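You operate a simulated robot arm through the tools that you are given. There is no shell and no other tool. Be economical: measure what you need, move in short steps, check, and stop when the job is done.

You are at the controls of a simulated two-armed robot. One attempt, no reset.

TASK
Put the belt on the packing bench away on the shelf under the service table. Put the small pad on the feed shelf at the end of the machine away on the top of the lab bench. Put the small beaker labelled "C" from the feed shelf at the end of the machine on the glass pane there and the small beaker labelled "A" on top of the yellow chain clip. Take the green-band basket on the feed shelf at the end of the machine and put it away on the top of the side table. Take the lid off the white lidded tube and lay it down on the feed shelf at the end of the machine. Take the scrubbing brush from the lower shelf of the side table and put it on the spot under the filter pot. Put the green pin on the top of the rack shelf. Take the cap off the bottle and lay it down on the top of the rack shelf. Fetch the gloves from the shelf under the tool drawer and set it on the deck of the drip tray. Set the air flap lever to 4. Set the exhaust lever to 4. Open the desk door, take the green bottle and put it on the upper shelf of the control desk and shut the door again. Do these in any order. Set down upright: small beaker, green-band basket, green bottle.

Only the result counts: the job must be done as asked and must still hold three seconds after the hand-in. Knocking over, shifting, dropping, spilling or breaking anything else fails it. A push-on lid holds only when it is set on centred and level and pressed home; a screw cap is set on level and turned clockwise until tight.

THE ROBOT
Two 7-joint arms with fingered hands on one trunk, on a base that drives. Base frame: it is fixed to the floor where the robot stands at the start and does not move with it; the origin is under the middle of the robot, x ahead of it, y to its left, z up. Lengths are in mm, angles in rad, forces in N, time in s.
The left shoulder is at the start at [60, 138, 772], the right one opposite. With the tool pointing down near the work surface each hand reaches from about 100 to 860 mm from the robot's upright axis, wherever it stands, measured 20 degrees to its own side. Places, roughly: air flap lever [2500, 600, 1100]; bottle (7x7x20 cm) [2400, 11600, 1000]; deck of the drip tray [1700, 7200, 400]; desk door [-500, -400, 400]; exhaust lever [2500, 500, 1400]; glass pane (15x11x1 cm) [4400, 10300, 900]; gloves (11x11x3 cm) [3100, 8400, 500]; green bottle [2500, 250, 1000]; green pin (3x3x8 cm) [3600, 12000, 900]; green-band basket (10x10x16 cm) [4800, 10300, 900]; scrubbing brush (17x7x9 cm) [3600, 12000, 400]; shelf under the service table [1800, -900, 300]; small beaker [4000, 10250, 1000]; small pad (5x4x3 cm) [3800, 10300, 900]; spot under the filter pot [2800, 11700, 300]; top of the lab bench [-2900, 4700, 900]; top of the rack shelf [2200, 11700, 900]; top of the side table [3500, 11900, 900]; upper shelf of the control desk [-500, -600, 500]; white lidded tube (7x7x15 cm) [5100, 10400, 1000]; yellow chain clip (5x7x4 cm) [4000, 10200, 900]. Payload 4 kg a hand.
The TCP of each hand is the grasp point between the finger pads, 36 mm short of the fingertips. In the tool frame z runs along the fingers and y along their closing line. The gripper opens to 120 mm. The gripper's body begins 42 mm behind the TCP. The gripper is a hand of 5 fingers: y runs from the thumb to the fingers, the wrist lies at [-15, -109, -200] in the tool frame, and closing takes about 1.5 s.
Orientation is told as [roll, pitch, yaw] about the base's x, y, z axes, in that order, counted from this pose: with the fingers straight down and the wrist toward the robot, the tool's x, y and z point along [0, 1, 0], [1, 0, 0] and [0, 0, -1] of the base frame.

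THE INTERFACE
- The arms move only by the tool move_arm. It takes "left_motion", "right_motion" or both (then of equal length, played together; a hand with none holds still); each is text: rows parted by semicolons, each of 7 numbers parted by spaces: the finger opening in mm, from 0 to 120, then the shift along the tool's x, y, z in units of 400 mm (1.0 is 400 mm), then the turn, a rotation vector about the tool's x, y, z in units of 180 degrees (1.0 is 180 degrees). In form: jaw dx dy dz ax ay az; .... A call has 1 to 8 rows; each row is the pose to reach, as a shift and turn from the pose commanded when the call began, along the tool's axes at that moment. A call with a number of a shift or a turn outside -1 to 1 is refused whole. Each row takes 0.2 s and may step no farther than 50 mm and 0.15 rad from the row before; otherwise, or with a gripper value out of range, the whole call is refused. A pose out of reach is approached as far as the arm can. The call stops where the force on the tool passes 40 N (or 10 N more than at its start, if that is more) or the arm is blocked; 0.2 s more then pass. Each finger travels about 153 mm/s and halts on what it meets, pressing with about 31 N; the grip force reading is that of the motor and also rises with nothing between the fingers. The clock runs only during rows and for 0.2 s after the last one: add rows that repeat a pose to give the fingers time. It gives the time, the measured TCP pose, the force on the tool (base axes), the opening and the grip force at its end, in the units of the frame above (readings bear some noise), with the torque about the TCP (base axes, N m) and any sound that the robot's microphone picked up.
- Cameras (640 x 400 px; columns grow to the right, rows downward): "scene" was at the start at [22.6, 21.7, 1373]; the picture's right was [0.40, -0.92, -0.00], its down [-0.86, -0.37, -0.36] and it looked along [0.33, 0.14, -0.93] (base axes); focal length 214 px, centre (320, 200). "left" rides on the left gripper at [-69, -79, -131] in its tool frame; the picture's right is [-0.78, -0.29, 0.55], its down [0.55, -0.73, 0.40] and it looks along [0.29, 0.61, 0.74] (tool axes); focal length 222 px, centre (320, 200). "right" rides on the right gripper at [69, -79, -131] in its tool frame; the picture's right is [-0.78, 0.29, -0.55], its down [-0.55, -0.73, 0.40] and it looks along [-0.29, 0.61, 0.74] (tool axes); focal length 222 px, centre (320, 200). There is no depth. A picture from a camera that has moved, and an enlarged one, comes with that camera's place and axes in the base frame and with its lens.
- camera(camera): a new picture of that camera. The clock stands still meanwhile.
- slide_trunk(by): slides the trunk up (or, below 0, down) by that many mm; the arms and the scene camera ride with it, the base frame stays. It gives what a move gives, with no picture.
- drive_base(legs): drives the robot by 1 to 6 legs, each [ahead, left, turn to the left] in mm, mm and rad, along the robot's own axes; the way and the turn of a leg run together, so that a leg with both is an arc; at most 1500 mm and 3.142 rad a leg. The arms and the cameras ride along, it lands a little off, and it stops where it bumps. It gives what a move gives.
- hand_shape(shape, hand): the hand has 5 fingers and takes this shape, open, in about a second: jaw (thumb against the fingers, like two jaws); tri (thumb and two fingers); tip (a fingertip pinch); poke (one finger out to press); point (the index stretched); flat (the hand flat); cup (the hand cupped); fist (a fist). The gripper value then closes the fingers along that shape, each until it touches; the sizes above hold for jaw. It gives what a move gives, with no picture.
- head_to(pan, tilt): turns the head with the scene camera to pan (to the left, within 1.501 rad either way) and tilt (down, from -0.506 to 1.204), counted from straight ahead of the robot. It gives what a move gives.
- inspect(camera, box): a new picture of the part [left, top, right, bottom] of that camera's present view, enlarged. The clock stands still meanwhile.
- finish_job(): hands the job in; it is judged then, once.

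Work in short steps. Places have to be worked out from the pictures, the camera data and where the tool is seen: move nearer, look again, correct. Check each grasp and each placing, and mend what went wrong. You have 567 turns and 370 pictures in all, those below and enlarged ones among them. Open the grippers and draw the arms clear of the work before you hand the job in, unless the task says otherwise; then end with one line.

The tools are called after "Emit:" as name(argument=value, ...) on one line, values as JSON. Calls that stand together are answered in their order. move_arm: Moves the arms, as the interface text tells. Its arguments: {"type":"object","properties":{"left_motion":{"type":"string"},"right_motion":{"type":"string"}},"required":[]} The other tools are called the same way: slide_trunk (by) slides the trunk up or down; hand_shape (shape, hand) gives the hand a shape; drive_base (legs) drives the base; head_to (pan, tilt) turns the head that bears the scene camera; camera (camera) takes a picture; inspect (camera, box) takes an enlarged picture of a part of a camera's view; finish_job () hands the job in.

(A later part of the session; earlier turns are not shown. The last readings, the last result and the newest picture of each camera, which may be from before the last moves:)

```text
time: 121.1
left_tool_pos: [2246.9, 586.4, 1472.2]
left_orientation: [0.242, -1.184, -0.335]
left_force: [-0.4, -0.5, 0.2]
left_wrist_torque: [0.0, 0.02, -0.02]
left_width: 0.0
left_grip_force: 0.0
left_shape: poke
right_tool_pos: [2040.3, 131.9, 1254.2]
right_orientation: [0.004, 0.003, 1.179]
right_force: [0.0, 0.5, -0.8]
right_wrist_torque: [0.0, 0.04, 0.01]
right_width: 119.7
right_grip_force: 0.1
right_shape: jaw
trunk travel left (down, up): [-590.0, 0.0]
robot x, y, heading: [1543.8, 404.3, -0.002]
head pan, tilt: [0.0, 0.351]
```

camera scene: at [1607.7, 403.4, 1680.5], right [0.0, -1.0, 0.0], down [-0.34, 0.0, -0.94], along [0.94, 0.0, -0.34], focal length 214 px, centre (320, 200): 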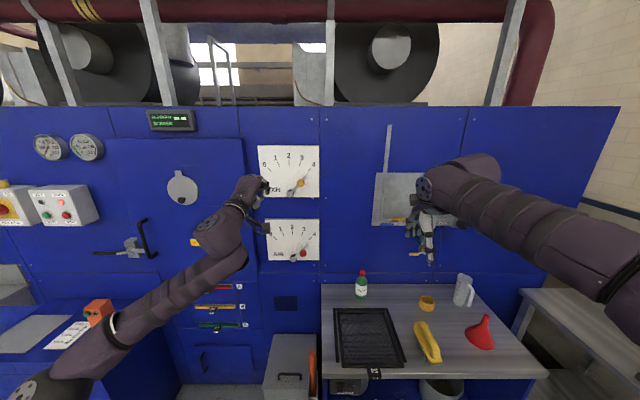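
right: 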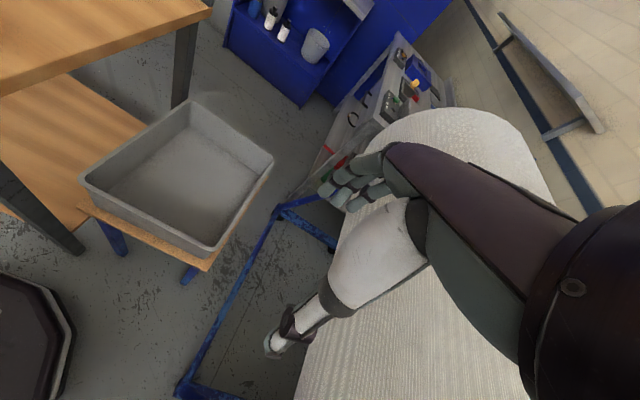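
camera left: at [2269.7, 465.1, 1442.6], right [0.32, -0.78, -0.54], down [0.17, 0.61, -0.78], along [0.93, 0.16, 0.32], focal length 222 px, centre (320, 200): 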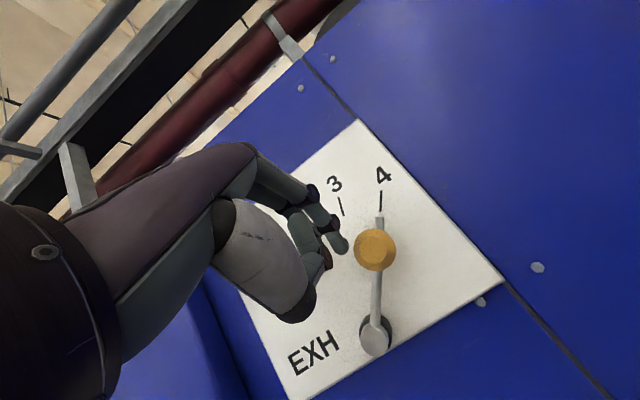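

Finish the yaw, then pitch the hand forward in the next call.

Emit:
move_arm(right_motion="120 0 0 0.05 0 0 -0.042; 120 0 0 0.1 0 0 -0.084; 120 0 0 0.15 0 0 -0.125")

Emit:
move_arm(right_motion="120 0 0 0 0 -0.045 0; 120 0 0 0 0 -0.09 0; 120 0 0 0 0 -0.135 0; 120 0 0 0 0 -0.18 0; 120 0 0 0 0 -0.225 0; 120 0 0 0 0 -0.27 0; 120 0 0 0 0 -0.315 0; 120 0 0 0 0 -0.36 0")

Emit:
camera(camera="scene")

Emit:
camera(camera="right")

```text
time: 121.9
left_tool_pos: [2247.1, 585.7, 1471.7]
left_orientation: [0.241, -1.181, -0.335]
left_force: [0.2, 0.2, -0.5]
left_wrist_torque: [0.0, 0.0, 0.01]
left_width: 0.0
left_grip_force: 0.1
left_shape: poke
right_tool_pos: [2040.0, 130.8, 1193.5]
right_orientation: [0.003, 0.001, 1.57]
right_force: [0.1, 0.3, 0.0]
right_wrist_torque: [-0.02, 0.04, -0.04]
right_width: 119.7
right_grip_force: 0.1
right_shape: jaw
trunk travel left (down, up): [-590.0, 0.0]
robot x, y, heading: [1545.7, 402.7, 0.003]
head pan, tilt: [0.0, 0.351]
```

```text
time: 123.9
left_tool_pos: [2249.9, 589.8, 1470.8]
left_orientation: [0.235, -1.181, -0.327]
left_force: [0.1, 1.2, -0.8]
left_wrist_torque: [-0.03, -0.01, -0.08]
left_width: 0.1
left_grip_force: 0.1
left_shape: poke
right_tool_pos: [2028.1, 74.1, 1173.3]
right_orientation: [-1.078, 0.011, 1.432]
right_force: [0.6, 0.6, 0.0]
right_wrist_torque: [-0.03, 0.04, -0.04]
right_width: 119.7
right_grip_force: 0.1
right_shape: jaw
trunk travel left (down, up): [-590.0, 0.0]
robot x, y, heading: [1547.0, 401.4, 0.002]
head pan, tilt: [0.0, 0.351]
stopped in row 8 (right hand): the arm was blocked; the commanded pose is now the measured one
```

```text
310 pictures are left
camera scene: at [1613.4, 407.0, 1680.1], right [0.0, -1.0, 0.0], down [-0.35, 0.0, -0.94], along [0.94, 0.0, -0.35], focal length 214 px, centre (320, 200)
```

scene: 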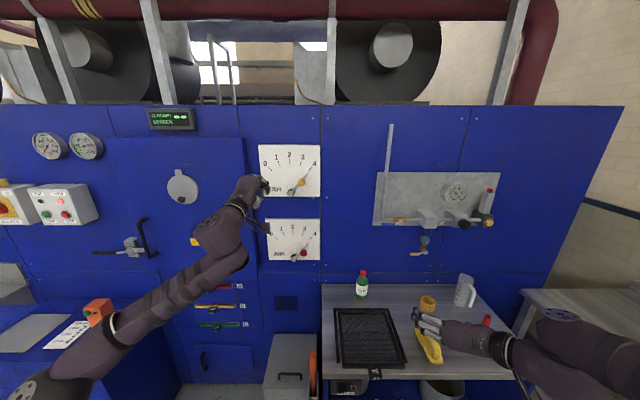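

```text
309 pictures are left
camera right: at [1870.8, 16.1, 1176.1], right [-0.07, 0.31, 0.95], down [0.5, -0.81, 0.3], along [0.86, 0.5, -0.1], focal length 222 px, centre (320, 200)
```

right: 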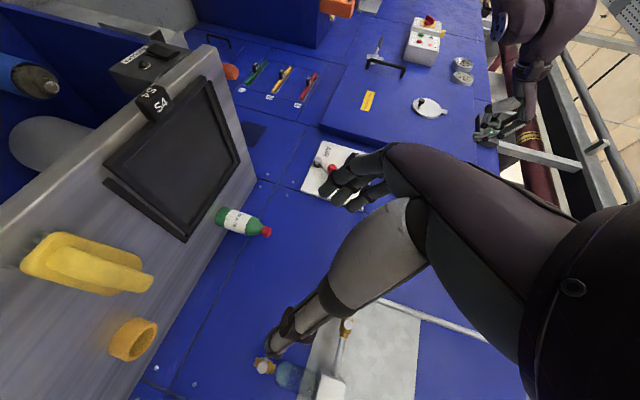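

The last row was blocked; let me check the right arm and the funnel.

Emit:
head_to(pan=-0.7, tilt=0.7)

Emit:
camera(camera="scene")

```text
time: 125.0
left_tool_pos: [2245.0, 584.7, 1474.3]
left_orientation: [0.244, -1.185, -0.339]
left_force: [0.8, 0.5, 1.0]
left_wrist_torque: [-0.01, -0.01, -0.03]
left_width: 0.0
left_grip_force: 0.1
left_shape: poke
right_tool_pos: [2025.2, 73.1, 1173.3]
right_orientation: [-1.079, 0.008, 1.43]
right_force: [0.6, -0.6, 1.0]
right_wrist_torque: [0.01, 0.0, 0.0]
right_width: 119.9
right_grip_force: 0.0
right_shape: jaw
trunk travel left (down, up): [-590.0, 0.0]
robot x, y, heading: [1546.3, 401.4, 0.002]
head pan, tilt: [-0.7, 0.7]
```

```text
308 pictures are left
camera scene: at [1580.9, 348.6, 1649.0], right [-0.64, -0.77, 0.0], down [-0.49, 0.41, -0.77], along [0.59, -0.49, -0.64], focal length 214 px, centre (320, 200)
```

scene: 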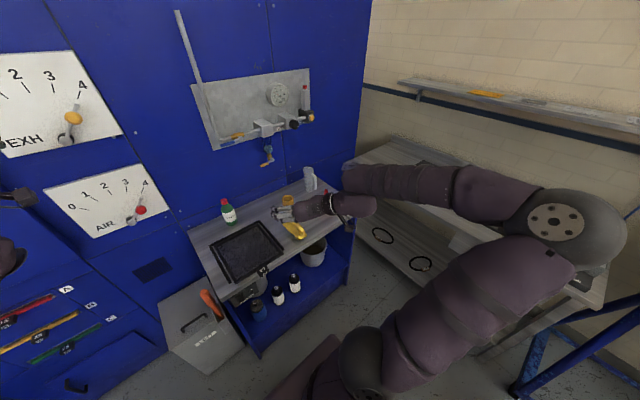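

The funnel area looks undisturbed. I pull the left hand back from the wall and then drive nearer to the bottle.

Emit:
move_arm(left_motion="0 0 0 -0.1 0 0 0; 0 0 -0.04 -0.2 0 0 0; 0 0 -0.08 -0.3 0 0 0; 0 0 -0.12 -0.4 0 0 0; 0 0 -0.16 -0.5 0 0 0")

Emit:
drive_base(legs=[[170, 70, 0]])

Emit:
camera(camera="scene")

Emit:
camera(camera="right")

```text
time: 126.2
left_tool_pos: [2036.2, 609.7, 1487.0]
left_orientation: [0.246, -1.187, -0.341]
left_force: [0.3, 0.0, -0.1]
left_wrist_torque: [-0.03, 0.02, 0.03]
left_width: 0.1
left_grip_force: 0.1
left_shape: poke
right_tool_pos: [2024.6, 71.8, 1175.2]
right_orientation: [-1.08, 0.009, 1.432]
right_force: [-0.4, -0.7, -0.1]
right_wrist_torque: [0.0, -0.02, 0.02]
right_width: 119.8
right_grip_force: 0.1
right_shape: jaw
trunk travel left (down, up): [-590.0, 0.0]
robot x, y, heading: [1544.6, 402.2, 0.006]
head pan, tilt: [-0.7, 0.7]
```

```text
time: 127.7
left_tool_pos: [2208.0, 681.0, 1487.3]
left_orientation: [0.243, -1.186, -0.335]
left_force: [0.2, 0.5, 0.1]
left_wrist_torque: [-0.03, -0.01, 0.01]
left_width: 0.0
left_grip_force: 0.1
left_shape: poke
right_tool_pos: [2198.0, 143.9, 1174.0]
right_orientation: [-1.078, 0.008, 1.432]
right_force: [0.2, 1.1, -0.7]
right_wrist_torque: [-0.03, 0.02, -0.03]
right_width: 120.0
right_grip_force: 0.1
right_shape: jaw
trunk travel left (down, up): [-590.0, 0.0]
robot x, y, heading: [1716.3, 473.5, 0.001]
head pan, tilt: [-0.7, 0.7]
```

```text
307 pictures are left
camera scene: at [1753.0, 420.0, 1649.0], right [-0.64, -0.77, 0.0], down [-0.49, 0.41, -0.76], along [0.59, -0.49, -0.64], focal length 214 px, centre (320, 200)
```

scene: 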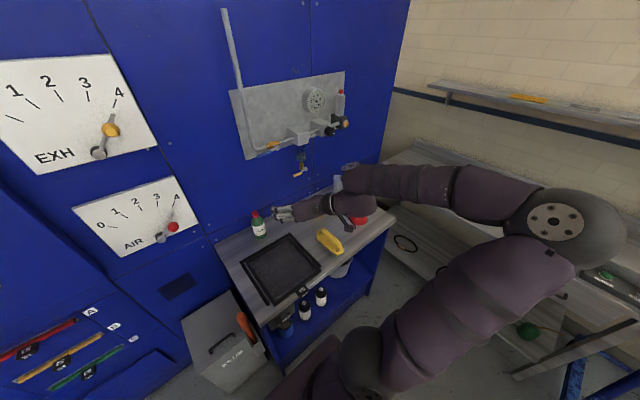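

```text
306 pictures are left
camera right: at [2039.6, 85.2, 1176.1], right [-0.07, 0.31, 0.95], down [0.5, -0.81, 0.3], along [0.86, 0.5, -0.1], focal length 222 px, centre (320, 200)
```

right: 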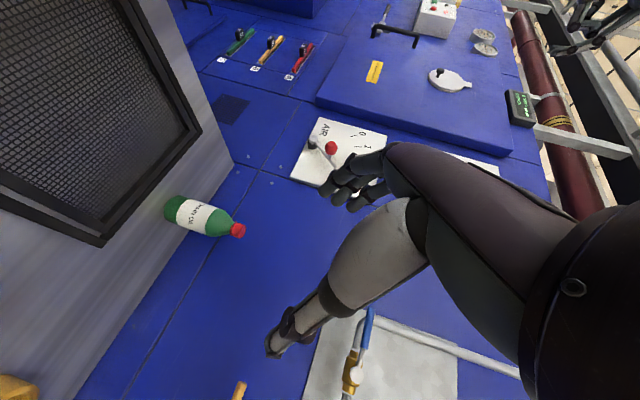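

The bottle is near [2400, 200], from z≈895 to 1025. I move the open hand to a pre-grasp 130 mm short of it.

Emit:
move_arm(right_motion="120 0.05 0.04 0.07 0 0 0; 120 0.1 0.08 0.14 0 0 0; 120 0.15 0.12 0.21 0 0 0; 120 0.2 0.16 0.28 0 0 0; 120 0.25 0.205 0.35 0 0 0")

Emit:
camera(camera="right")

Emit:
inspect(camera="scene", box=[200, 150, 400, 310])

```text
time: 128.9
left_tool_pos: [2209.0, 679.8, 1486.9]
left_orientation: [0.24, -1.186, -0.335]
left_force: [0.0, 0.8, -0.5]
left_wrist_torque: [0.0, -0.01, -0.01]
left_width: 0.0
left_grip_force: 0.1
left_shape: poke
right_tool_pos: [2283.4, 212.7, 1019.6]
right_orientation: [-1.078, 0.007, 1.43]
right_force: [0.7, -0.8, -0.6]
right_wrist_torque: [0.01, 0.03, 0.02]
right_width: 120.0
right_grip_force: 0.0
right_shape: jaw
trunk travel left (down, up): [-590.0, 0.0]
robot x, y, heading: [1715.8, 473.4, 0.004]
head pan, tilt: [-0.7, 0.7]
```

```text
305 pictures are left
camera right: at [2125.3, 154.7, 1021.0], right [-0.07, 0.31, 0.95], down [0.5, -0.81, 0.3], along [0.86, 0.5, -0.1], focal length 222 px, centre (320, 200)
```

right: 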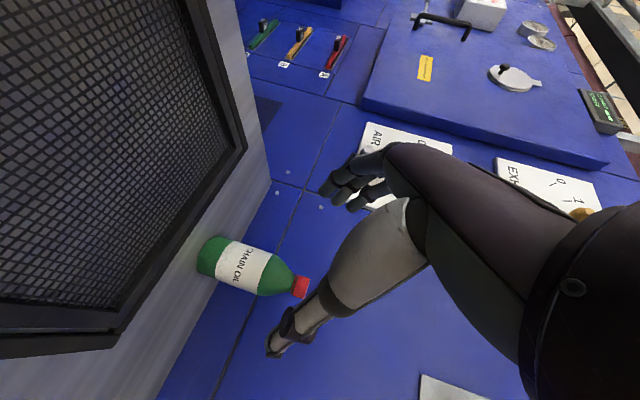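

```text
2.50 times, centred on (300, 230) of scene
camera zoom: at [1752.7, 419.5, 1649.0], right [-0.64, -0.77, 0.0], down [-0.49, 0.41, -0.76], along [0.59, -0.49, -0.64], focal length 536 px, centre (370, 125)
```

zoom: 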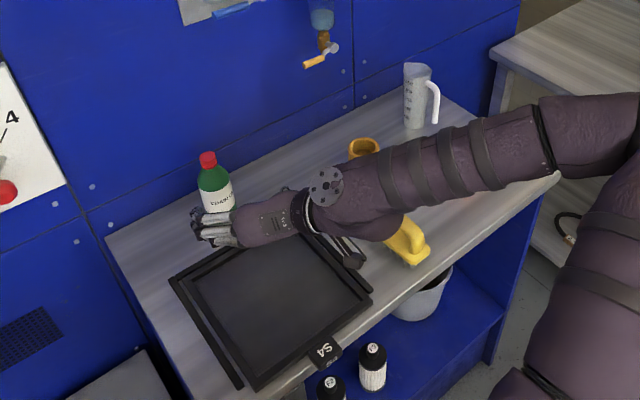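

Recomputing with all views: ledge z≈868, bottle axis ≈[2430, 199], label centre z≈925. Advance along the hand's axis most of the way and look.

Emit:
move_arm(right_motion="120 0.01 0.005 0.11 0 0 0; 120 0.02 0.01 0.22 0 0 0; 120 0.03 0.015 0.33 0 0 0")

Emit:
camera(camera="right")

```text
time: 129.7
left_tool_pos: [2207.8, 679.5, 1487.0]
left_orientation: [0.244, -1.186, -0.338]
left_force: [0.5, -0.8, 0.5]
left_wrist_torque: [-0.03, 0.02, 0.0]
left_width: 0.0
left_grip_force: 0.0
left_shape: poke
right_tool_pos: [2393.7, 200.4, 946.5]
right_orientation: [-1.078, 0.01, 1.432]
right_force: [-0.5, 0.0, -0.1]
right_wrist_torque: [0.01, -0.01, 0.01]
right_width: 120.2
right_grip_force: 0.1
right_shape: jaw
trunk travel left (down, up): [-590.0, 0.0]
robot x, y, heading: [1712.0, 472.6, 0.005]
head pan, tilt: [-0.7, 0.7]
```

```text
303 pictures are left
camera right: at [2235.9, 143.0, 947.6], right [-0.07, 0.31, 0.95], down [0.5, -0.81, 0.3], along [0.86, 0.5, -0.1], focal length 222 px, centre (320, 200)
```

right: 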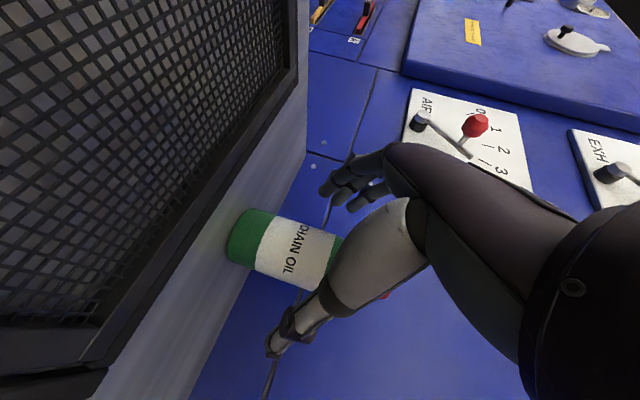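

Nearly there; move the last ~40 mm and close.

Emit:
move_arm(right_motion="120 0 0 0.05 0 0 0; 120 0 0 0.1 0 0 0; 60 0 0 0.1 0 0 0; 0 0 0 0.1 0 0 0; 0 0 0 0.1 0 0 0; 0 0 0 0.1 0 0 0; 0 0 0 0.1 0 0 0")

Emit:
camera(camera="right")

```text
time: 131.3
left_tool_pos: [2207.5, 681.2, 1486.9]
left_orientation: [0.245, -1.185, -0.336]
left_force: [-0.2, -0.2, 0.3]
left_wrist_torque: [-0.01, 0.01, -0.01]
left_width: 0.0
left_grip_force: 0.1
left_shape: poke
right_tool_pos: [2426.2, 197.5, 928.1]
right_orientation: [-1.08, 0.008, 1.433]
right_force: [0.2, -0.7, 1.0]
right_wrist_torque: [-0.12, 0.0, -0.01]
right_width: 48.4
right_grip_force: 31.2
right_shape: jaw
trunk travel left (down, up): [-590.0, 0.0]
robot x, y, heading: [1712.9, 473.3, 0.004]
head pan, tilt: [-0.7, 0.7]
```

```text
302 pictures are left
camera right: at [2270.1, 139.5, 929.7], right [-0.07, 0.31, 0.95], down [0.5, -0.81, 0.3], along [0.86, 0.5, -0.1], focal length 222 px, centre (320, 200)
```

right: 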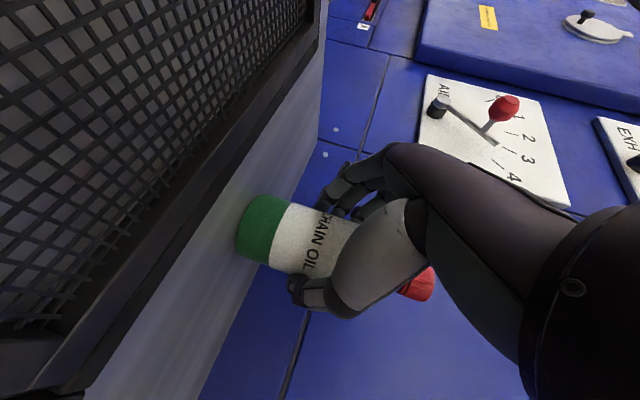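

Held at 48 mm. Lift straight up.

Emit:
move_arm(right_motion="0 -0.066 0 -0.0355 0 0 0; 0 -0.15 0 -0.08 0 0 0; 0 -0.24 0 -0.129 0 0 0; 0 -0.33 0 -0.177 0 0 0; 0 -0.42 0 -0.226 0 0 0")

Emit:
camera(camera="right")

```text
time: 132.5
left_tool_pos: [2206.1, 680.7, 1488.0]
left_orientation: [0.244, -1.185, -0.338]
left_force: [-0.7, 0.5, 0.5]
left_wrist_torque: [0.0, 0.01, 0.01]
left_width: 0.2
left_grip_force: 0.1
left_shape: poke
right_tool_pos: [2426.6, 197.8, 1118.0]
right_orientation: [-1.079, 0.01, 1.431]
right_force: [0.3, 0.6, -2.3]
right_wrist_torque: [-0.01, 0.05, 0.0]
right_width: 47.9
right_grip_force: 31.2
right_shape: jaw
trunk travel left (down, up): [-590.0, 0.0]
robot x, y, heading: [1715.2, 475.3, 0.004]
head pan, tilt: [-0.7, 0.7]
```

```text
301 pictures are left
camera right: at [2269.3, 140.3, 1120.6], right [-0.07, 0.31, 0.95], down [0.5, -0.81, 0.3], along [0.86, 0.5, -0.1], focal length 222 px, centre (320, 200)
```

right: 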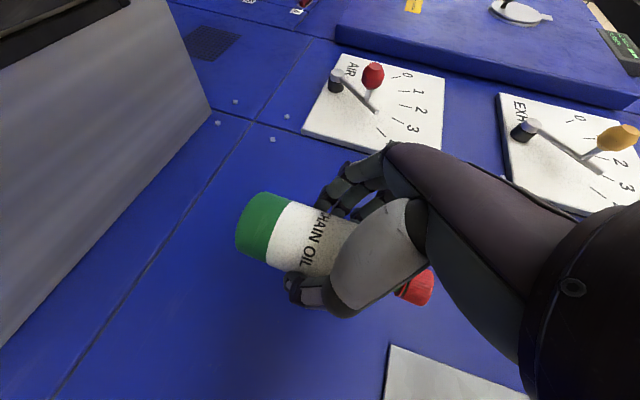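

Bottle held. I pull it back toward the robot, back away from the unit, and check the elbow's spread.

Emit:
move_arm(right_motion="0 0.05 -0.01 -0.1 0 0 0; 0 0.1 -0.02 -0.2 0 0 0; 0 0.15 -0.03 -0.3 0 0 0; 0 0.2 -0.03 -0.4 0 0 0; 0 0.25 -0.03 -0.5 0 0 0")

Emit:
drive_base(legs=[[-180, 200, 0], [0, 400, 0]])

Emit:
camera(camera="scene")

```text
time: 133.7
left_tool_pos: [2205.3, 679.4, 1488.6]
left_orientation: [0.248, -1.187, -0.339]
left_force: [-0.2, -0.5, 0.6]
left_wrist_torque: [0.03, 0.01, 0.04]
left_width: 0.2
left_grip_force: 0.1
left_shape: poke
right_tool_pos: [2202.8, 217.0, 1125.0]
right_orientation: [-1.082, 0.007, 1.433]
right_force: [1.1, 0.5, -2.7]
right_wrist_torque: [-0.01, 0.07, -0.02]
right_width: 48.1
right_grip_force: 31.7
right_shape: jaw
trunk travel left (down, up): [-590.0, 0.0]
robot x, y, heading: [1714.7, 474.6, 0.007]
head pan, tilt: [-0.7, 0.7]
```

```text
time: 137.7
left_tool_pos: [2026.2, 1275.8, 1487.3]
left_orientation: [0.242, -1.185, -0.334]
left_force: [-0.1, -0.4, -0.1]
left_wrist_torque: [0.01, 0.01, -0.01]
left_width: 0.0
left_grip_force: 0.0
left_shape: poke
right_tool_pos: [2023.0, 813.9, 1124.2]
right_orientation: [-1.079, 0.008, 1.432]
right_force: [-0.1, 0.8, -2.6]
right_wrist_torque: [-0.03, 0.05, 0.0]
right_width: 47.8
right_grip_force: 30.6
right_shape: jaw
trunk travel left (down, up): [-590.0, 0.0]
robot x, y, heading: [1536.2, 1068.5, 0.006]
head pan, tilt: [-0.7, 0.7]
```

```text
300 pictures are left
camera scene: at [1569.8, 1014.4, 1649.0], right [-0.64, -0.77, 0.0], down [-0.49, 0.41, -0.77], along [0.59, -0.49, -0.64], focal length 214 px, centre (320, 200)
```

scene: 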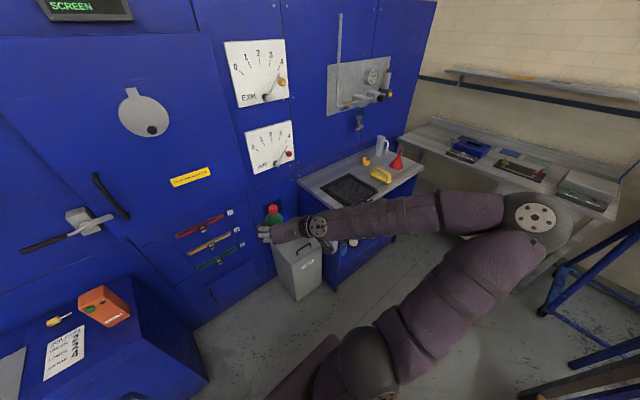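

The elbow is at z≈1310, so I must not turn beside the towel rail. I drive on to y≈2250, turn to face −y there, then go sideways out of the gap toward x≈−450.

Emit:
drive_base(legs=[[-30, 1190, 0], [0, 0, -1.577], [0, -1000, 0], [0, -900, 0]])

Emit:
head_to(pan=0, tilt=0.4)

Emit:
camera(camera="scene")

```text
time: 156.6
left_tool_pos: [-193.8, 1730.7, 1487.4]
left_orientation: [0.245, -1.185, -1.896]
left_force: [-0.5, -0.8, 0.3]
left_wrist_torque: [-0.01, 0.02, 0.01]
left_width: 0.3
left_grip_force: 0.0
left_shape: poke
right_tool_pos: [-654.2, 1726.3, 1123.7]
right_orientation: [-1.079, 0.007, -0.125]
right_force: [0.3, -1.1, -2.8]
right_wrist_torque: [0.08, 0.01, 0.0]
right_width: 48.2
right_grip_force: 30.7
right_shape: jaw
trunk travel left (down, up): [-590.0, 0.0]
robot x, y, heading: [-409.3, 2219.2, -1.559]
head pan, tilt: [-0.7, 0.7]
```

```text
time: 157.7
left_tool_pos: [-192.1, 1730.0, 1487.0]
left_orientation: [0.244, -1.184, -1.896]
left_force: [0.5, 0.1, -0.7]
left_wrist_torque: [0.01, -0.02, 0.01]
left_width: 0.0
left_grip_force: 0.1
left_shape: poke
right_tool_pos: [-654.4, 1728.5, 1124.6]
right_orientation: [-1.078, 0.009, -0.125]
right_force: [0.8, 0.5, -2.1]
right_wrist_torque: [0.04, 0.05, 0.02]
right_width: 47.7
right_grip_force: 30.9
right_shape: jaw
trunk travel left (down, up): [-590.0, 0.0]
robot x, y, heading: [-401.1, 2219.0, -1.558]
head pan, tilt: [0.0, 0.4]
```

```text
299 pictures are left
camera scene: at [-402.6, 2157.0, 1675.8], right [-1.0, -0.01, 0.0], down [-0.01, 0.39, -0.92], along [0.01, -0.92, -0.39], focal length 214 px, centre (320, 200)
```

scene: 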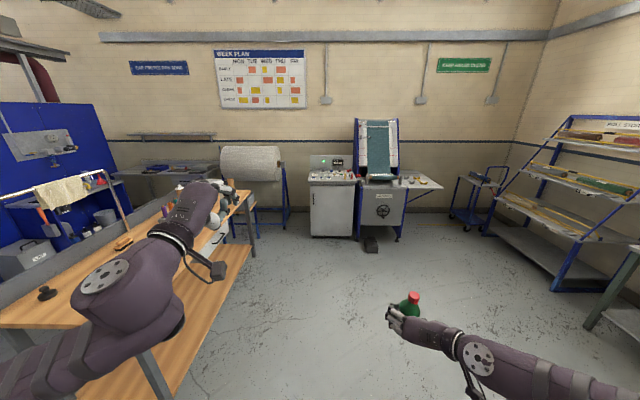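

The control desk with its door is straight ahead, front at y≈−470. Drive ahead to y≈720 and look.

Emit:
drive_base(legs=[[1450, 60, -0.012]])

Emit:
camera(camera="scene")

Emit:
inspect(camera="scene", box=[280, 180, 440, 300])

```text
time: 164.9
left_tool_pos: [-114.1, 281.9, 1487.1]
left_orientation: [0.245, -1.185, -1.898]
left_force: [0.0, -1.1, -0.4]
left_wrist_torque: [0.0, -0.01, 0.02]
left_width: 0.1
left_grip_force: 0.1
left_shape: poke
right_tool_pos: [-577.6, 279.4, 1124.2]
right_orientation: [-1.077, 0.009, -0.131]
right_force: [0.1, 0.4, -1.9]
right_wrist_torque: [0.02, 0.03, 0.0]
right_width: 47.9
right_grip_force: 30.4
right_shape: jaw
trunk travel left (down, up): [-590.0, 0.0]
robot x, y, heading: [-327.1, 773.7, -1.559]
head pan, tilt: [0.0, 0.4]
```

```text
298 pictures are left
camera scene: at [-324.0, 708.9, 1675.8], right [-1.0, -0.01, 0.0], down [0.0, 0.39, -0.92], along [0.01, -0.92, -0.39], focal length 214 px, centre (320, 200)
```

scene: 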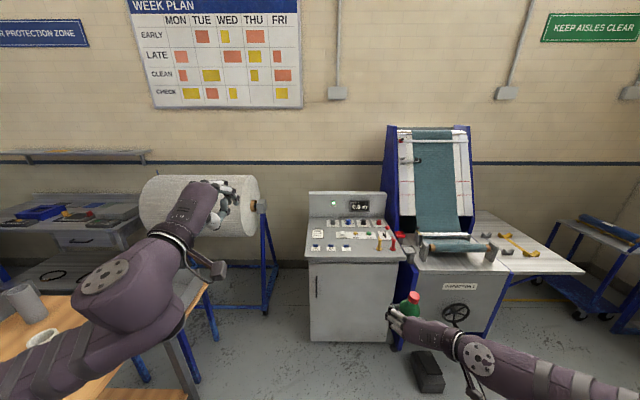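

```text
3.33 times, centred on (360, 240) of scene
camera zoom: at [-324.0, 708.9, 1675.8], right [-1.0, -0.01, 0.0], down [0.0, 0.39, -0.92], along [0.01, -0.92, -0.39], focal length 715 px, centre (187, 67)
```

zoom: 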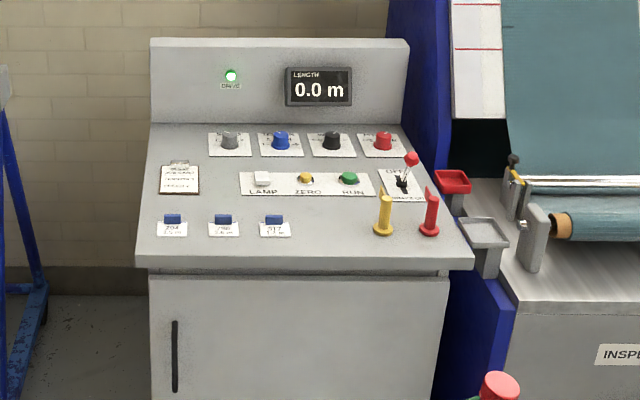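

The door (x −265…−863, plane y≈−415) has its handle at x≈−283, z 415–615, hinge to the right. I lower the trunk and reshape the left hand, turning it to close sideways.

Emit:
slide_trunk(by=-400)

Emit:
hand_shape(hand="left", shape="jaw")

Emit:
move_arm(left_motion="120 0 0 0 0 0 0.045; 120 0 0 0 0 0 0.09; 120 0 0 0 0 0 0.135; 120 0 0 0 0 0 0.18; 120 0 0 0 0 0 0.225; 120 0 0 0 0 0 0.27; 120 0 0 0 0 0 0.315; 120 0 0 0 0 0 0.36")

Emit:
camera(camera="scene")

```text
time: 168.7
left_tool_pos: [-114.3, 282.0, 1087.9]
left_orientation: [0.244, -1.185, -1.901]
left_force: [-0.1, -0.5, 0.1]
left_wrist_torque: [0.02, 0.0, -0.01]
left_width: 0.0
left_grip_force: 0.2
left_shape: poke
right_tool_pos: [-578.3, 281.0, 725.2]
right_orientation: [-1.078, 0.009, -0.132]
right_force: [-0.4, -0.2, -3.5]
right_wrist_torque: [0.05, 0.03, 0.01]
right_width: 47.7
right_grip_force: 31.1
right_shape: jaw
trunk travel left (down, up): [-190.0, 400.0]
robot x, y, heading: [-325.8, 774.7, -1.563]
head pan, tilt: [0.0, 0.4]
```

```text
time: 169.6
left_tool_pos: [-116.0, 282.9, 1088.1]
left_orientation: [0.244, -1.185, -1.899]
left_force: [0.2, 0.8, -0.2]
left_wrist_torque: [0.02, 0.01, 0.0]
left_width: 120.1
left_grip_force: 0.0
left_shape: jaw
right_tool_pos: [-578.3, 281.2, 724.1]
right_orientation: [-1.079, 0.01, -0.13]
right_force: [0.1, 0.2, -3.1]
right_wrist_torque: [0.04, -0.01, -0.04]
right_width: 47.8
right_grip_force: 30.8
right_shape: jaw
trunk travel left (down, up): [-190.0, 400.0]
robot x, y, heading: [-329.2, 772.0, -1.56]
head pan, tilt: [0.0, 0.4]
```

```text
time: 171.4
left_tool_pos: [-116.7, 281.5, 1087.0]
left_orientation: [1.178, -0.315, -3.081]
left_force: [-0.1, -1.2, 0.6]
left_wrist_torque: [0.0, 0.01, -0.01]
left_width: 120.0
left_grip_force: 0.0
left_shape: jaw
right_tool_pos: [-576.7, 280.7, 722.4]
right_orientation: [-1.08, 0.01, -0.131]
right_force: [0.6, 0.1, -2.1]
right_wrist_torque: [0.06, 0.0, 0.0]
right_width: 47.9
right_grip_force: 31.0
right_shape: jaw
trunk travel left (down, up): [-190.0, 400.0]
robot x, y, heading: [-326.7, 771.1, -1.558]
head pan, tilt: [0.0, 0.4]
```

```text
296 pictures are left
camera scene: at [-324.1, 709.3, 1275.8], right [-1.0, -0.01, 0.0], down [0.0, 0.39, -0.92], along [0.01, -0.92, -0.39], focal length 214 px, centre (320, 200)
```

scene: 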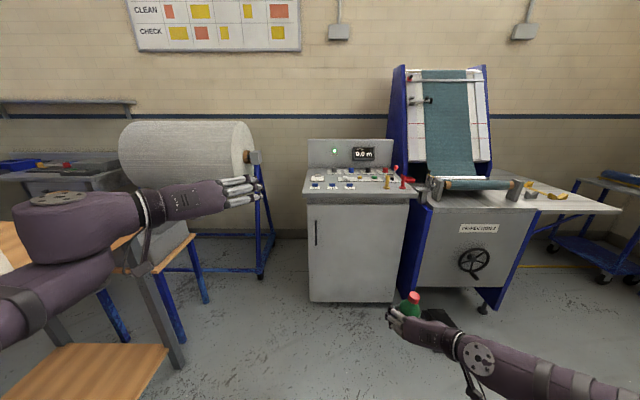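

The hand is turned well. I finish the roll, lower the trunk and bring the left hand down to handle height.

Emit:
slide_trunk(by=-120)

Emit:
move_arm(left_motion="120 -0.11 -0.03 0.04 0 0 0.04; 120 -0.22 -0.06 0.08 0 0 0.08; 120 -0.33 -0.09 0.12 0 0 0.1; 120 -0.44 -0.12 0.17 0 0 0.1; 120 -0.55 -0.15 0.21 0 0 0.1; 120 -0.66 -0.18 0.25 0 0 0.1; 120 -0.77 -0.21 0.29 0 0 0.1; 120 -0.88 -0.24 0.33 0 0 0.1")

Emit:
camera(camera="scene")

```text
time: 172.9
left_tool_pos: [-115.7, 282.0, 967.9]
left_orientation: [1.177, -0.318, -3.079]
left_force: [-0.9, 0.4, 0.3]
left_wrist_torque: [0.02, 0.01, 0.02]
left_width: 120.0
left_grip_force: 0.1
left_shape: jaw
right_tool_pos: [-578.5, 280.5, 603.7]
right_orientation: [-1.077, 0.009, -0.129]
right_force: [0.2, 0.4, -2.8]
right_wrist_torque: [0.05, 0.0, -0.01]
right_width: 47.5
right_grip_force: 31.4
right_shape: jaw
trunk travel left (down, up): [-70.0, 520.0]
robot x, y, heading: [-324.8, 769.3, -1.56]
head pan, tilt: [0.0, 0.4]
```

```text
time: 174.7
left_tool_pos: [-130.7, 268.0, 582.2]
left_orientation: [1.198, -0.026, 3.084]
left_force: [-0.1, 0.4, 0.6]
left_wrist_torque: [-0.01, -0.03, -0.01]
left_width: 119.9
left_grip_force: 0.0
left_shape: jaw
left hand out of reach, approached as far as the arm can: row 5, 7, 8
right_tool_pos: [-577.1, 280.3, 605.6]
right_orientation: [-1.08, 0.009, -0.13]
right_force: [0.6, 0.0, -2.2]
right_wrist_torque: [0.07, -0.01, -0.01]
right_width: 47.5
right_grip_force: 30.9
right_shape: jaw
trunk travel left (down, up): [-70.0, 520.0]
robot x, y, heading: [-324.5, 775.3, -1.559]
head pan, tilt: [0.0, 0.4]
```

```text
295 pictures are left
camera scene: at [-323.8, 709.7, 1156.0], right [-1.0, -0.01, 0.0], down [0.0, 0.39, -0.92], along [0.01, -0.92, -0.39], focal length 214 px, centre (320, 200)
```

scene: 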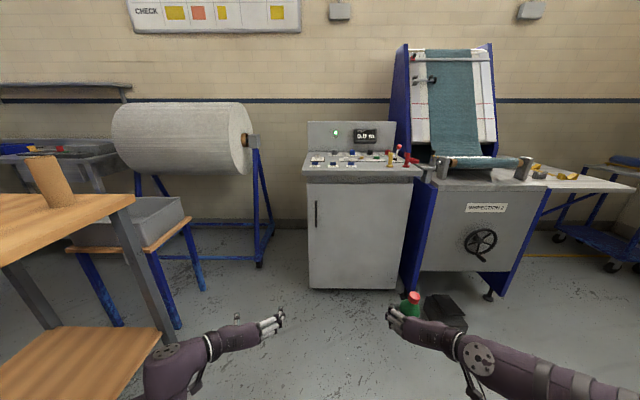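

Comparing the two heights of view, the handle is at x≈−290, y≈−340, z≈555–705. I raise the bottle out of the door's swing first.

Emit:
move_arm(right_motion="0 -0.097 0 -0.052 0 0 0; 0 -0.194 0 -0.104 0 0 0; 0 -0.291 0 -0.156 0 0 0; 0 -0.388 0 -0.208 0 0 0; 0 -0.485 0 -0.26 0 0 0; 0 -0.58 0 -0.31 0 0 0; 0 -0.675 0 -0.36 0 0 0; 0 -0.77 0 -0.41 0 0 0")

Emit:
drive_base(legs=[[440, -150, -0.011]])

Emit:
camera(camera="scene")

Emit:
camera(camera="left")

```text
time: 176.5
left_tool_pos: [-129.8, 268.8, 581.6]
left_orientation: [1.198, -0.027, 3.083]
left_force: [-0.2, 0.1, 0.0]
left_wrist_torque: [-0.03, 0.02, 0.03]
left_width: 119.6
left_grip_force: 0.0
left_shape: jaw
right_tool_pos: [-575.2, 279.1, 953.2]
right_orientation: [-1.08, 0.009, -0.131]
right_force: [-0.5, -1.1, -2.3]
right_wrist_torque: [0.07, 0.02, 0.0]
right_width: 47.7
right_grip_force: 31.2
right_shape: jaw
trunk travel left (down, up): [-70.0, 520.0]
robot x, y, heading: [-325.0, 778.7, -1.555]
head pan, tilt: [0.0, 0.4]
```

```text
time: 179.3
left_tool_pos: [-280.9, -175.1, 583.3]
left_orientation: [1.197, -0.025, 3.077]
left_force: [0.3, -0.7, -0.4]
left_wrist_torque: [-0.01, 0.04, -0.02]
left_width: 119.9
left_grip_force: 0.0
left_shape: jaw
right_tool_pos: [-725.5, -162.3, 953.6]
right_orientation: [-1.079, 0.008, -0.14]
right_force: [-1.0, -0.2, -2.3]
right_wrist_torque: [0.04, 0.02, 0.01]
right_width: 47.8
right_grip_force: 31.3
right_shape: jaw
trunk travel left (down, up): [-70.0, 520.0]
robot x, y, heading: [-473.3, 330.1, -1.571]
head pan, tilt: [0.0, 0.4]
```

```text
294 pictures are left
camera scene: at [-471.2, 266.6, 1155.8], right [-1.0, 0.0, 0.0], down [0.0, 0.39, -0.92], along [0.0, -0.92, -0.39], focal length 214 px, centre (320, 200)
```

scene: 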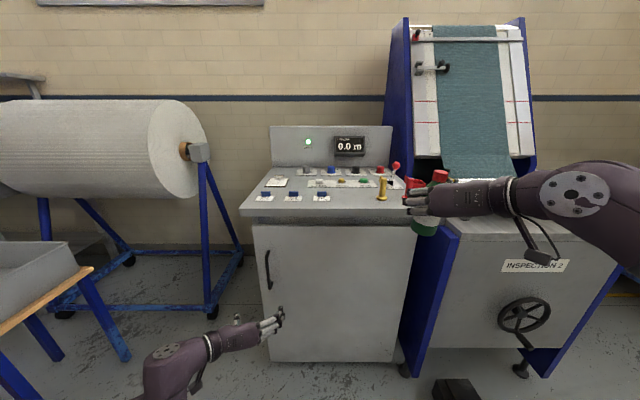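

```text
293 pictures are left
camera left: at [-192.5, -33.5, 564.8], right [0.25, -0.24, -0.94], down [0.71, -0.62, 0.35], along [-0.66, -0.75, 0.01], focal length 222 px, centre (320, 200)
```

left: 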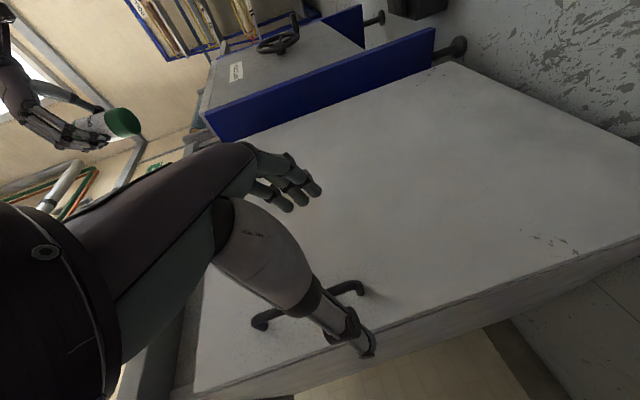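

Handle resolved at x≈−290, y≈−330, z 565–708. Raise and advance so the open fingers straddle it.

Emit:
move_arm(left_motion="100 0.1 0 0 0 0 0; 100 0.2 0 0.02 0 0 0; 100 0.258 0.004 0.1 0 0 0; 100 0.258 0.004 0.2 0 0 0; 100 0.258 0.004 0.28 0 0 0")

Emit:
camera(camera="left")

Emit:
inspect(camera="scene", box=[200, 200, 360, 300])

```text
time: 180.5
left_tool_pos: [-291.3, -316.3, 639.9]
left_orientation: [1.199, -0.026, 3.071]
left_force: [3.7, 24.6, 5.5]
left_wrist_torque: [-0.5, 0.3, -1.35]
left_width: 99.4
left_grip_force: 0.0
left_shape: jaw
right_tool_pos: [-726.2, -159.5, 954.1]
right_orientation: [-1.079, 0.008, -0.137]
right_force: [-1.0, 0.2, -1.9]
right_wrist_torque: [0.04, 0.03, 0.0]
right_width: 47.7
right_grip_force: 30.9
right_shape: jaw
trunk travel left (down, up): [-70.0, 520.0]
robot x, y, heading: [-474.4, 329.7, -1.568]
head pan, tilt: [0.0, 0.4]
```

```text
292 pictures are left
camera left: at [-201.9, -174.5, 621.3], right [0.25, -0.24, -0.94], down [0.7, -0.62, 0.35], along [-0.67, -0.75, 0.02], focal length 222 px, centre (320, 200)
```

left: 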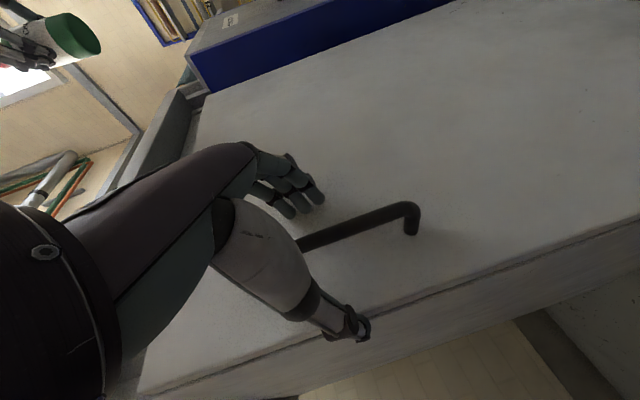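

```text
4.00 times, centred on (280, 250) of scene
camera zoom: at [-470.9, 268.8, 1156.1], right [-1.0, 0.0, 0.0], down [0.0, 0.39, -0.92], along [0.0, -0.92, -0.39], focal length 858 px, centre (480, 0)
```

zoom: 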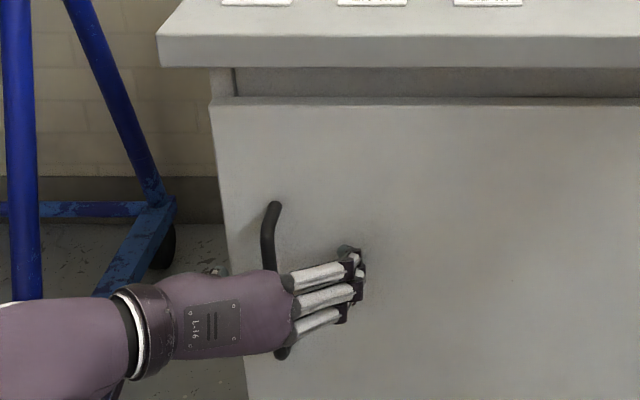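

The fingertips touch the door on both sides of the handle. Close on it.

Emit:
move_arm(left_motion="60 0 0 -0.01 0 0 0; 30 0 0 -0.01 0 0 0; 0 0 0 -0.01 0 0 0; 0 0 0 -0.01 0 0 0; 0 0 0 -0.01 0 0 0; 0 0 0 -0.01 0 0 0")

Emit:
camera(camera="left")

```text
time: 181.9
left_tool_pos: [-288.8, -315.1, 639.9]
left_orientation: [1.198, -0.025, 3.079]
left_force: [10.8, 3.6, 1.3]
left_wrist_torque: [-0.18, -0.12, 0.49]
left_width: 50.8
left_grip_force: 31.4
left_shape: jaw
right_tool_pos: [-725.5, -162.3, 952.8]
right_orientation: [-1.08, 0.01, -0.137]
right_force: [-0.4, 1.0, -2.8]
right_wrist_torque: [0.03, 0.0, 0.0]
right_width: 47.8
right_grip_force: 31.2
right_shape: jaw
trunk travel left (down, up): [-70.0, 520.0]
robot x, y, heading: [-470.6, 329.4, -1.569]
head pan, tilt: [0.0, 0.4]
```

```text
290 pictures are left
camera left: at [-199.8, -172.4, 621.3], right [0.25, -0.24, -0.94], down [0.71, -0.62, 0.35], along [-0.66, -0.75, 0.01], focal length 222 px, centre (320, 200)
```

left: 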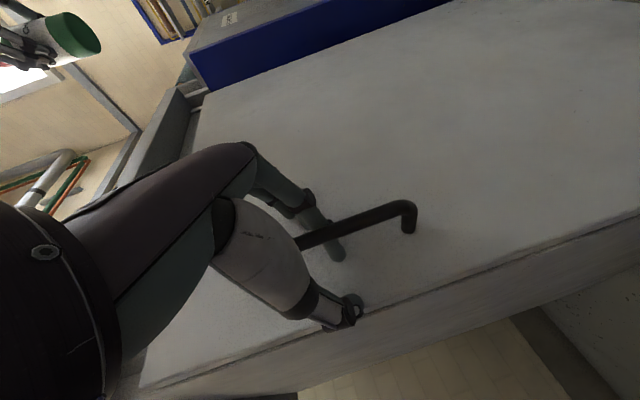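

The grip is partial; I try a gentle pull with the arm, 60 mm, and look.

Emit:
move_arm(left_motion="0 0.01 -0.02 -0.02 0 0 0; 0 0.02 -0.02 -0.06 0 0 0; 0 0.03 -0.02 -0.1 0 0 0; 0 0.05 -0.02 -0.15 0 0 0")

Emit:
camera(camera="left")

Emit:
inspect(camera="scene", box=[200, 200, 440, 350])

```text
time: 182.7
left_tool_pos: [-280.9, -281.3, 653.2]
left_orientation: [1.173, -0.026, 3.077]
left_force: [-7.6, -3.5, -18.4]
left_wrist_torque: [0.05, -0.28, 0.89]
left_width: 46.7
left_grip_force: 31.5
left_shape: jaw
right_tool_pos: [-726.2, -163.5, 952.7]
right_orientation: [-1.075, 0.01, -0.142]
right_force: [-0.1, -0.1, -2.9]
right_wrist_torque: [0.07, 0.0, 0.04]
right_width: 47.5
right_grip_force: 31.2
right_shape: jaw
trunk travel left (down, up): [-70.0, 520.0]
robot x, y, heading: [-476.5, 330.0, -1.569]
head pan, tilt: [0.0, 0.4]
stopped in row 4 (left hand): the force on the tool passed its limit (the readings are from after the stop); the commanded pose is now the measured one
```

```text
289 pictures are left
camera left: at [-192.1, -138.4, 639.8], right [0.25, -0.22, -0.94], down [0.71, -0.63, 0.33], along [-0.66, -0.75, -0.01], focal length 222 px, centre (320, 200)
```

left: 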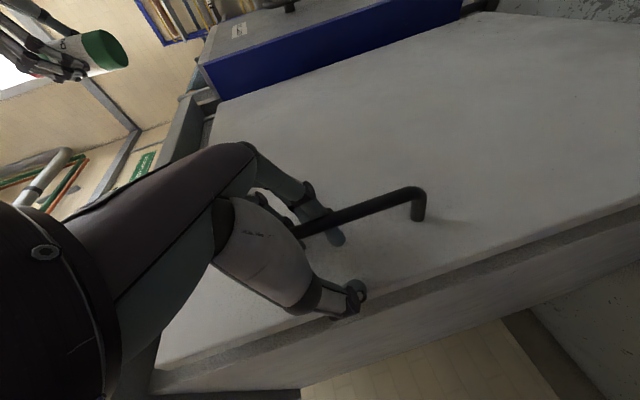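

```text
2.67 times, centred on (320, 275) of scene
camera zoom: at [-471.9, 264.9, 1155.9], right [-1.0, 0.0, 0.0], down [0.0, 0.39, -0.92], along [0.0, -0.92, -0.39], focal length 572 px, centre (320, 0)
```

zoom: 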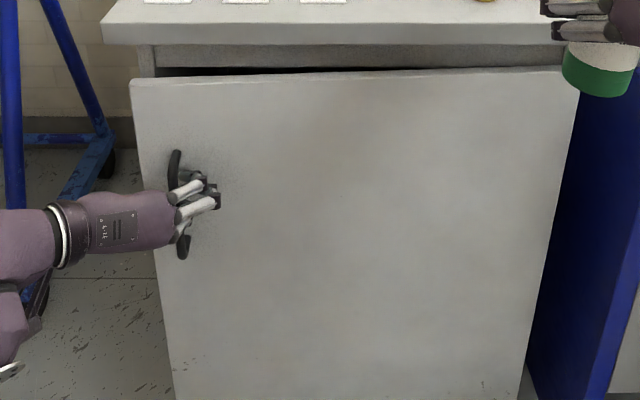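

The door is opening with the handle held. I relax the vertical strain and pull further by backing the base along the arc.

Emit:
move_arm(left_motion="0 -0.03 0 0 0 0 0")

Emit:
drive_base(legs=[[-100, -16, 0]])

Emit:
camera(camera="scene")

```text
time: 183.1
left_tool_pos: [-280.4, -277.0, 650.9]
left_orientation: [1.188, -0.027, 3.076]
left_force: [-6.1, -5.3, 6.6]
left_wrist_torque: [-0.17, 0.06, 1.43]
left_width: 46.9
left_grip_force: 30.8
left_shape: jaw
right_tool_pos: [-726.9, -161.6, 953.4]
right_orientation: [-1.078, 0.009, -0.138]
right_force: [-0.4, 0.6, -2.3]
right_wrist_torque: [0.07, 0.01, 0.0]
right_width: 47.6
right_grip_force: 30.9
right_shape: jaw
trunk travel left (down, up): [-70.0, 520.0]
robot x, y, heading: [-472.9, 329.4, -1.572]
head pan, tilt: [0.0, 0.4]
```

```text
time: 184.3
left_tool_pos: [-297.8, -177.5, 649.4]
left_orientation: [1.187, -0.027, 3.076]
left_force: [-15.5, -13.5, 22.9]
left_wrist_torque: [-0.15, -0.39, 4.01]
left_width: 46.9
left_grip_force: 31.1
left_shape: jaw
right_tool_pos: [-743.7, -62.8, 953.4]
right_orientation: [-1.079, 0.007, -0.14]
right_force: [-0.6, -0.5, -2.0]
right_wrist_torque: [0.04, 0.01, -0.01]
right_width: 47.6
right_grip_force: 31.1
right_shape: jaw
trunk travel left (down, up): [-70.0, 520.0]
robot x, y, heading: [-489.1, 425.2, -1.565]
head pan, tilt: [0.0, 0.4]
```

```text
287 pictures are left
camera scene: at [-489.2, 365.7, 1156.0], right [-1.0, 0.0, 0.0], down [0.0, 0.39, -0.92], along [0.0, -0.92, -0.39], focal length 214 px, centre (320, 200)
```

scene: 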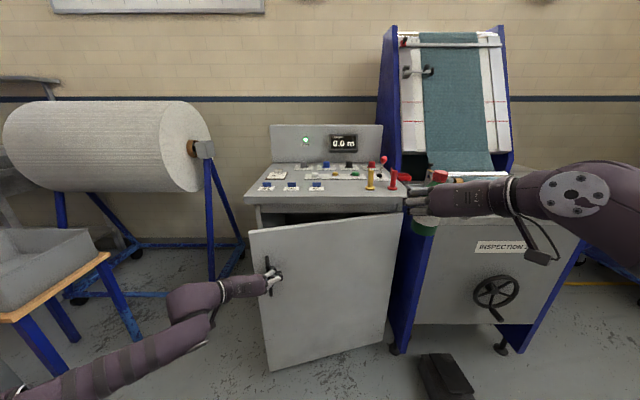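

The door is ~15° open. I continue by turning the whole robot about the hinge (arc), which keeps the grip unstrained.

Emit:
drive_base(legs=[[-94, -199, 0.25], [-94, -199, 0.25]])

Emit:
camera(camera="scene")

```text
time: 187.0
left_tool_pos: [-435.5, 37.0, 652.0]
left_orientation: [1.195, -0.027, -2.793]
left_force: [-7.4, -17.5, 1.8]
left_wrist_torque: [0.19, -0.54, 3.16]
left_width: 47.1
left_grip_force: 30.4
left_shape: jaw
right_tool_pos: [-884.8, -40.9, 952.3]
right_orientation: [-1.072, 0.008, 0.285]
right_force: [0.2, -0.2, -2.2]
right_wrist_torque: [0.03, 0.04, 0.01]
right_width: 47.8
right_grip_force: 31.2
right_shape: jaw
trunk travel left (down, up): [-70.0, 520.0]
robot x, y, heading: [-858.5, 513.2, -1.148]
head pan, tilt: [0.0, 0.4]
stopped in leg 2: the force on the tool passed its limit (the readings are from after the stop); the commanded pose is now the measured one
```

```text
286 pictures are left
camera scene: at [-829.7, 453.5, 1155.7], right [-0.91, -0.41, 0.0], down [-0.16, 0.36, -0.92], along [0.38, -0.84, -0.39], focal length 214 px, centre (320, 200)
```

scene: 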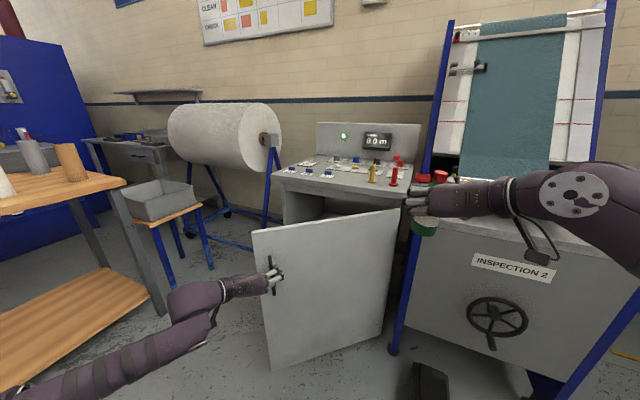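

The door is ~40° open. I release the handle and back the hand off; then I'll push the door further from inside.

Emit:
move_arm(left_motion="60 0 0 0 0 0 0; 110 0 0 0 0 0 0; 120 0 0 -0.02 0 0 0; 120 0 0 -0.12 0 0 0; 120 0 0 -0.24 0 0 0; 120 0 0 -0.36 0 0 0")

Emit:
camera(camera="scene")

```text
time: 188.4
left_tool_pos: [-479.3, 165.0, 702.8]
left_orientation: [1.187, -0.036, -2.789]
left_force: [-1.3, -0.5, -0.7]
left_wrist_torque: [0.0, -0.05, 0.07]
left_width: 119.8
left_grip_force: 0.0
left_shape: jaw
right_tool_pos: [-884.8, -40.6, 953.0]
right_orientation: [-1.077, 0.007, 0.285]
right_force: [0.0, -0.7, -3.0]
right_wrist_torque: [0.06, 0.01, 0.03]
right_width: 47.7
right_grip_force: 30.6
right_shape: jaw
trunk travel left (down, up): [-70.0, 520.0]
robot x, y, heading: [-857.1, 508.5, -1.145]
head pan, tilt: [0.0, 0.4]
```

```text
285 pictures are left
camera scene: at [-829.4, 454.4, 1155.8], right [-0.91, -0.41, 0.0], down [-0.16, 0.35, -0.92], along [0.38, -0.84, -0.39], focal length 214 px, centre (320, 200)
```

scene: 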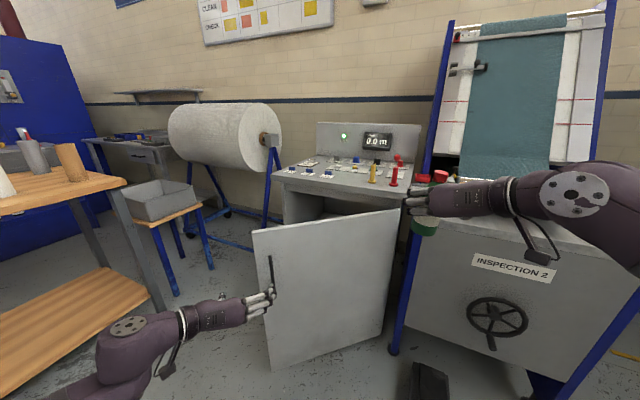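

Now I back away, face −y again, and move to the left so the hand can go round the door's free edge.

Emit:
drive_base(legs=[[-200, 0, 0], [0, 0, -0.426], [40, 450, 0]])

Emit:
camera(camera="scene")

```text
time: 193.6
left_tool_pos: [-291.0, 181.8, 704.6]
left_orientation: [1.193, -0.03, 3.063]
left_force: [0.2, -0.6, 0.0]
left_wrist_torque: [0.03, 0.0, 0.0]
left_width: 119.6
left_grip_force: 0.0
left_shape: jaw
right_tool_pos: [-744.8, 162.6, 952.0]
right_orientation: [-1.076, 0.01, -0.145]
right_force: [-0.2, -1.0, -2.8]
right_wrist_torque: [0.06, -0.02, -0.02]
right_width: 47.7
right_grip_force: 31.3
right_shape: jaw
trunk travel left (down, up): [-70.0, 520.0]
robot x, y, heading: [-491.0, 652.7, -1.57]
head pan, tilt: [0.0, 0.4]
```

```text
284 pictures are left
camera scene: at [-487.9, 590.8, 1155.8], right [-1.0, 0.0, 0.0], down [0.0, 0.39, -0.92], along [0.0, -0.92, -0.39], focal length 214 px, centre (320, 200)
```

scene: 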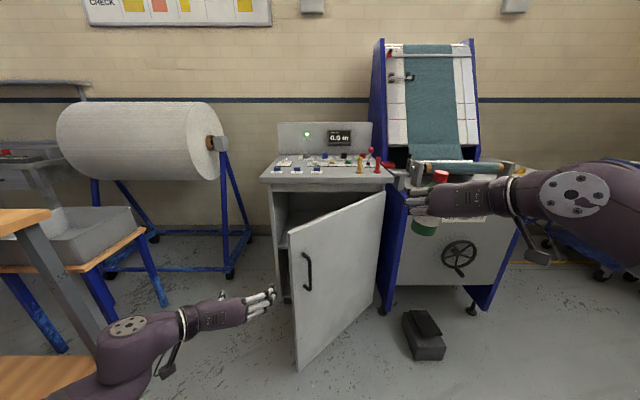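

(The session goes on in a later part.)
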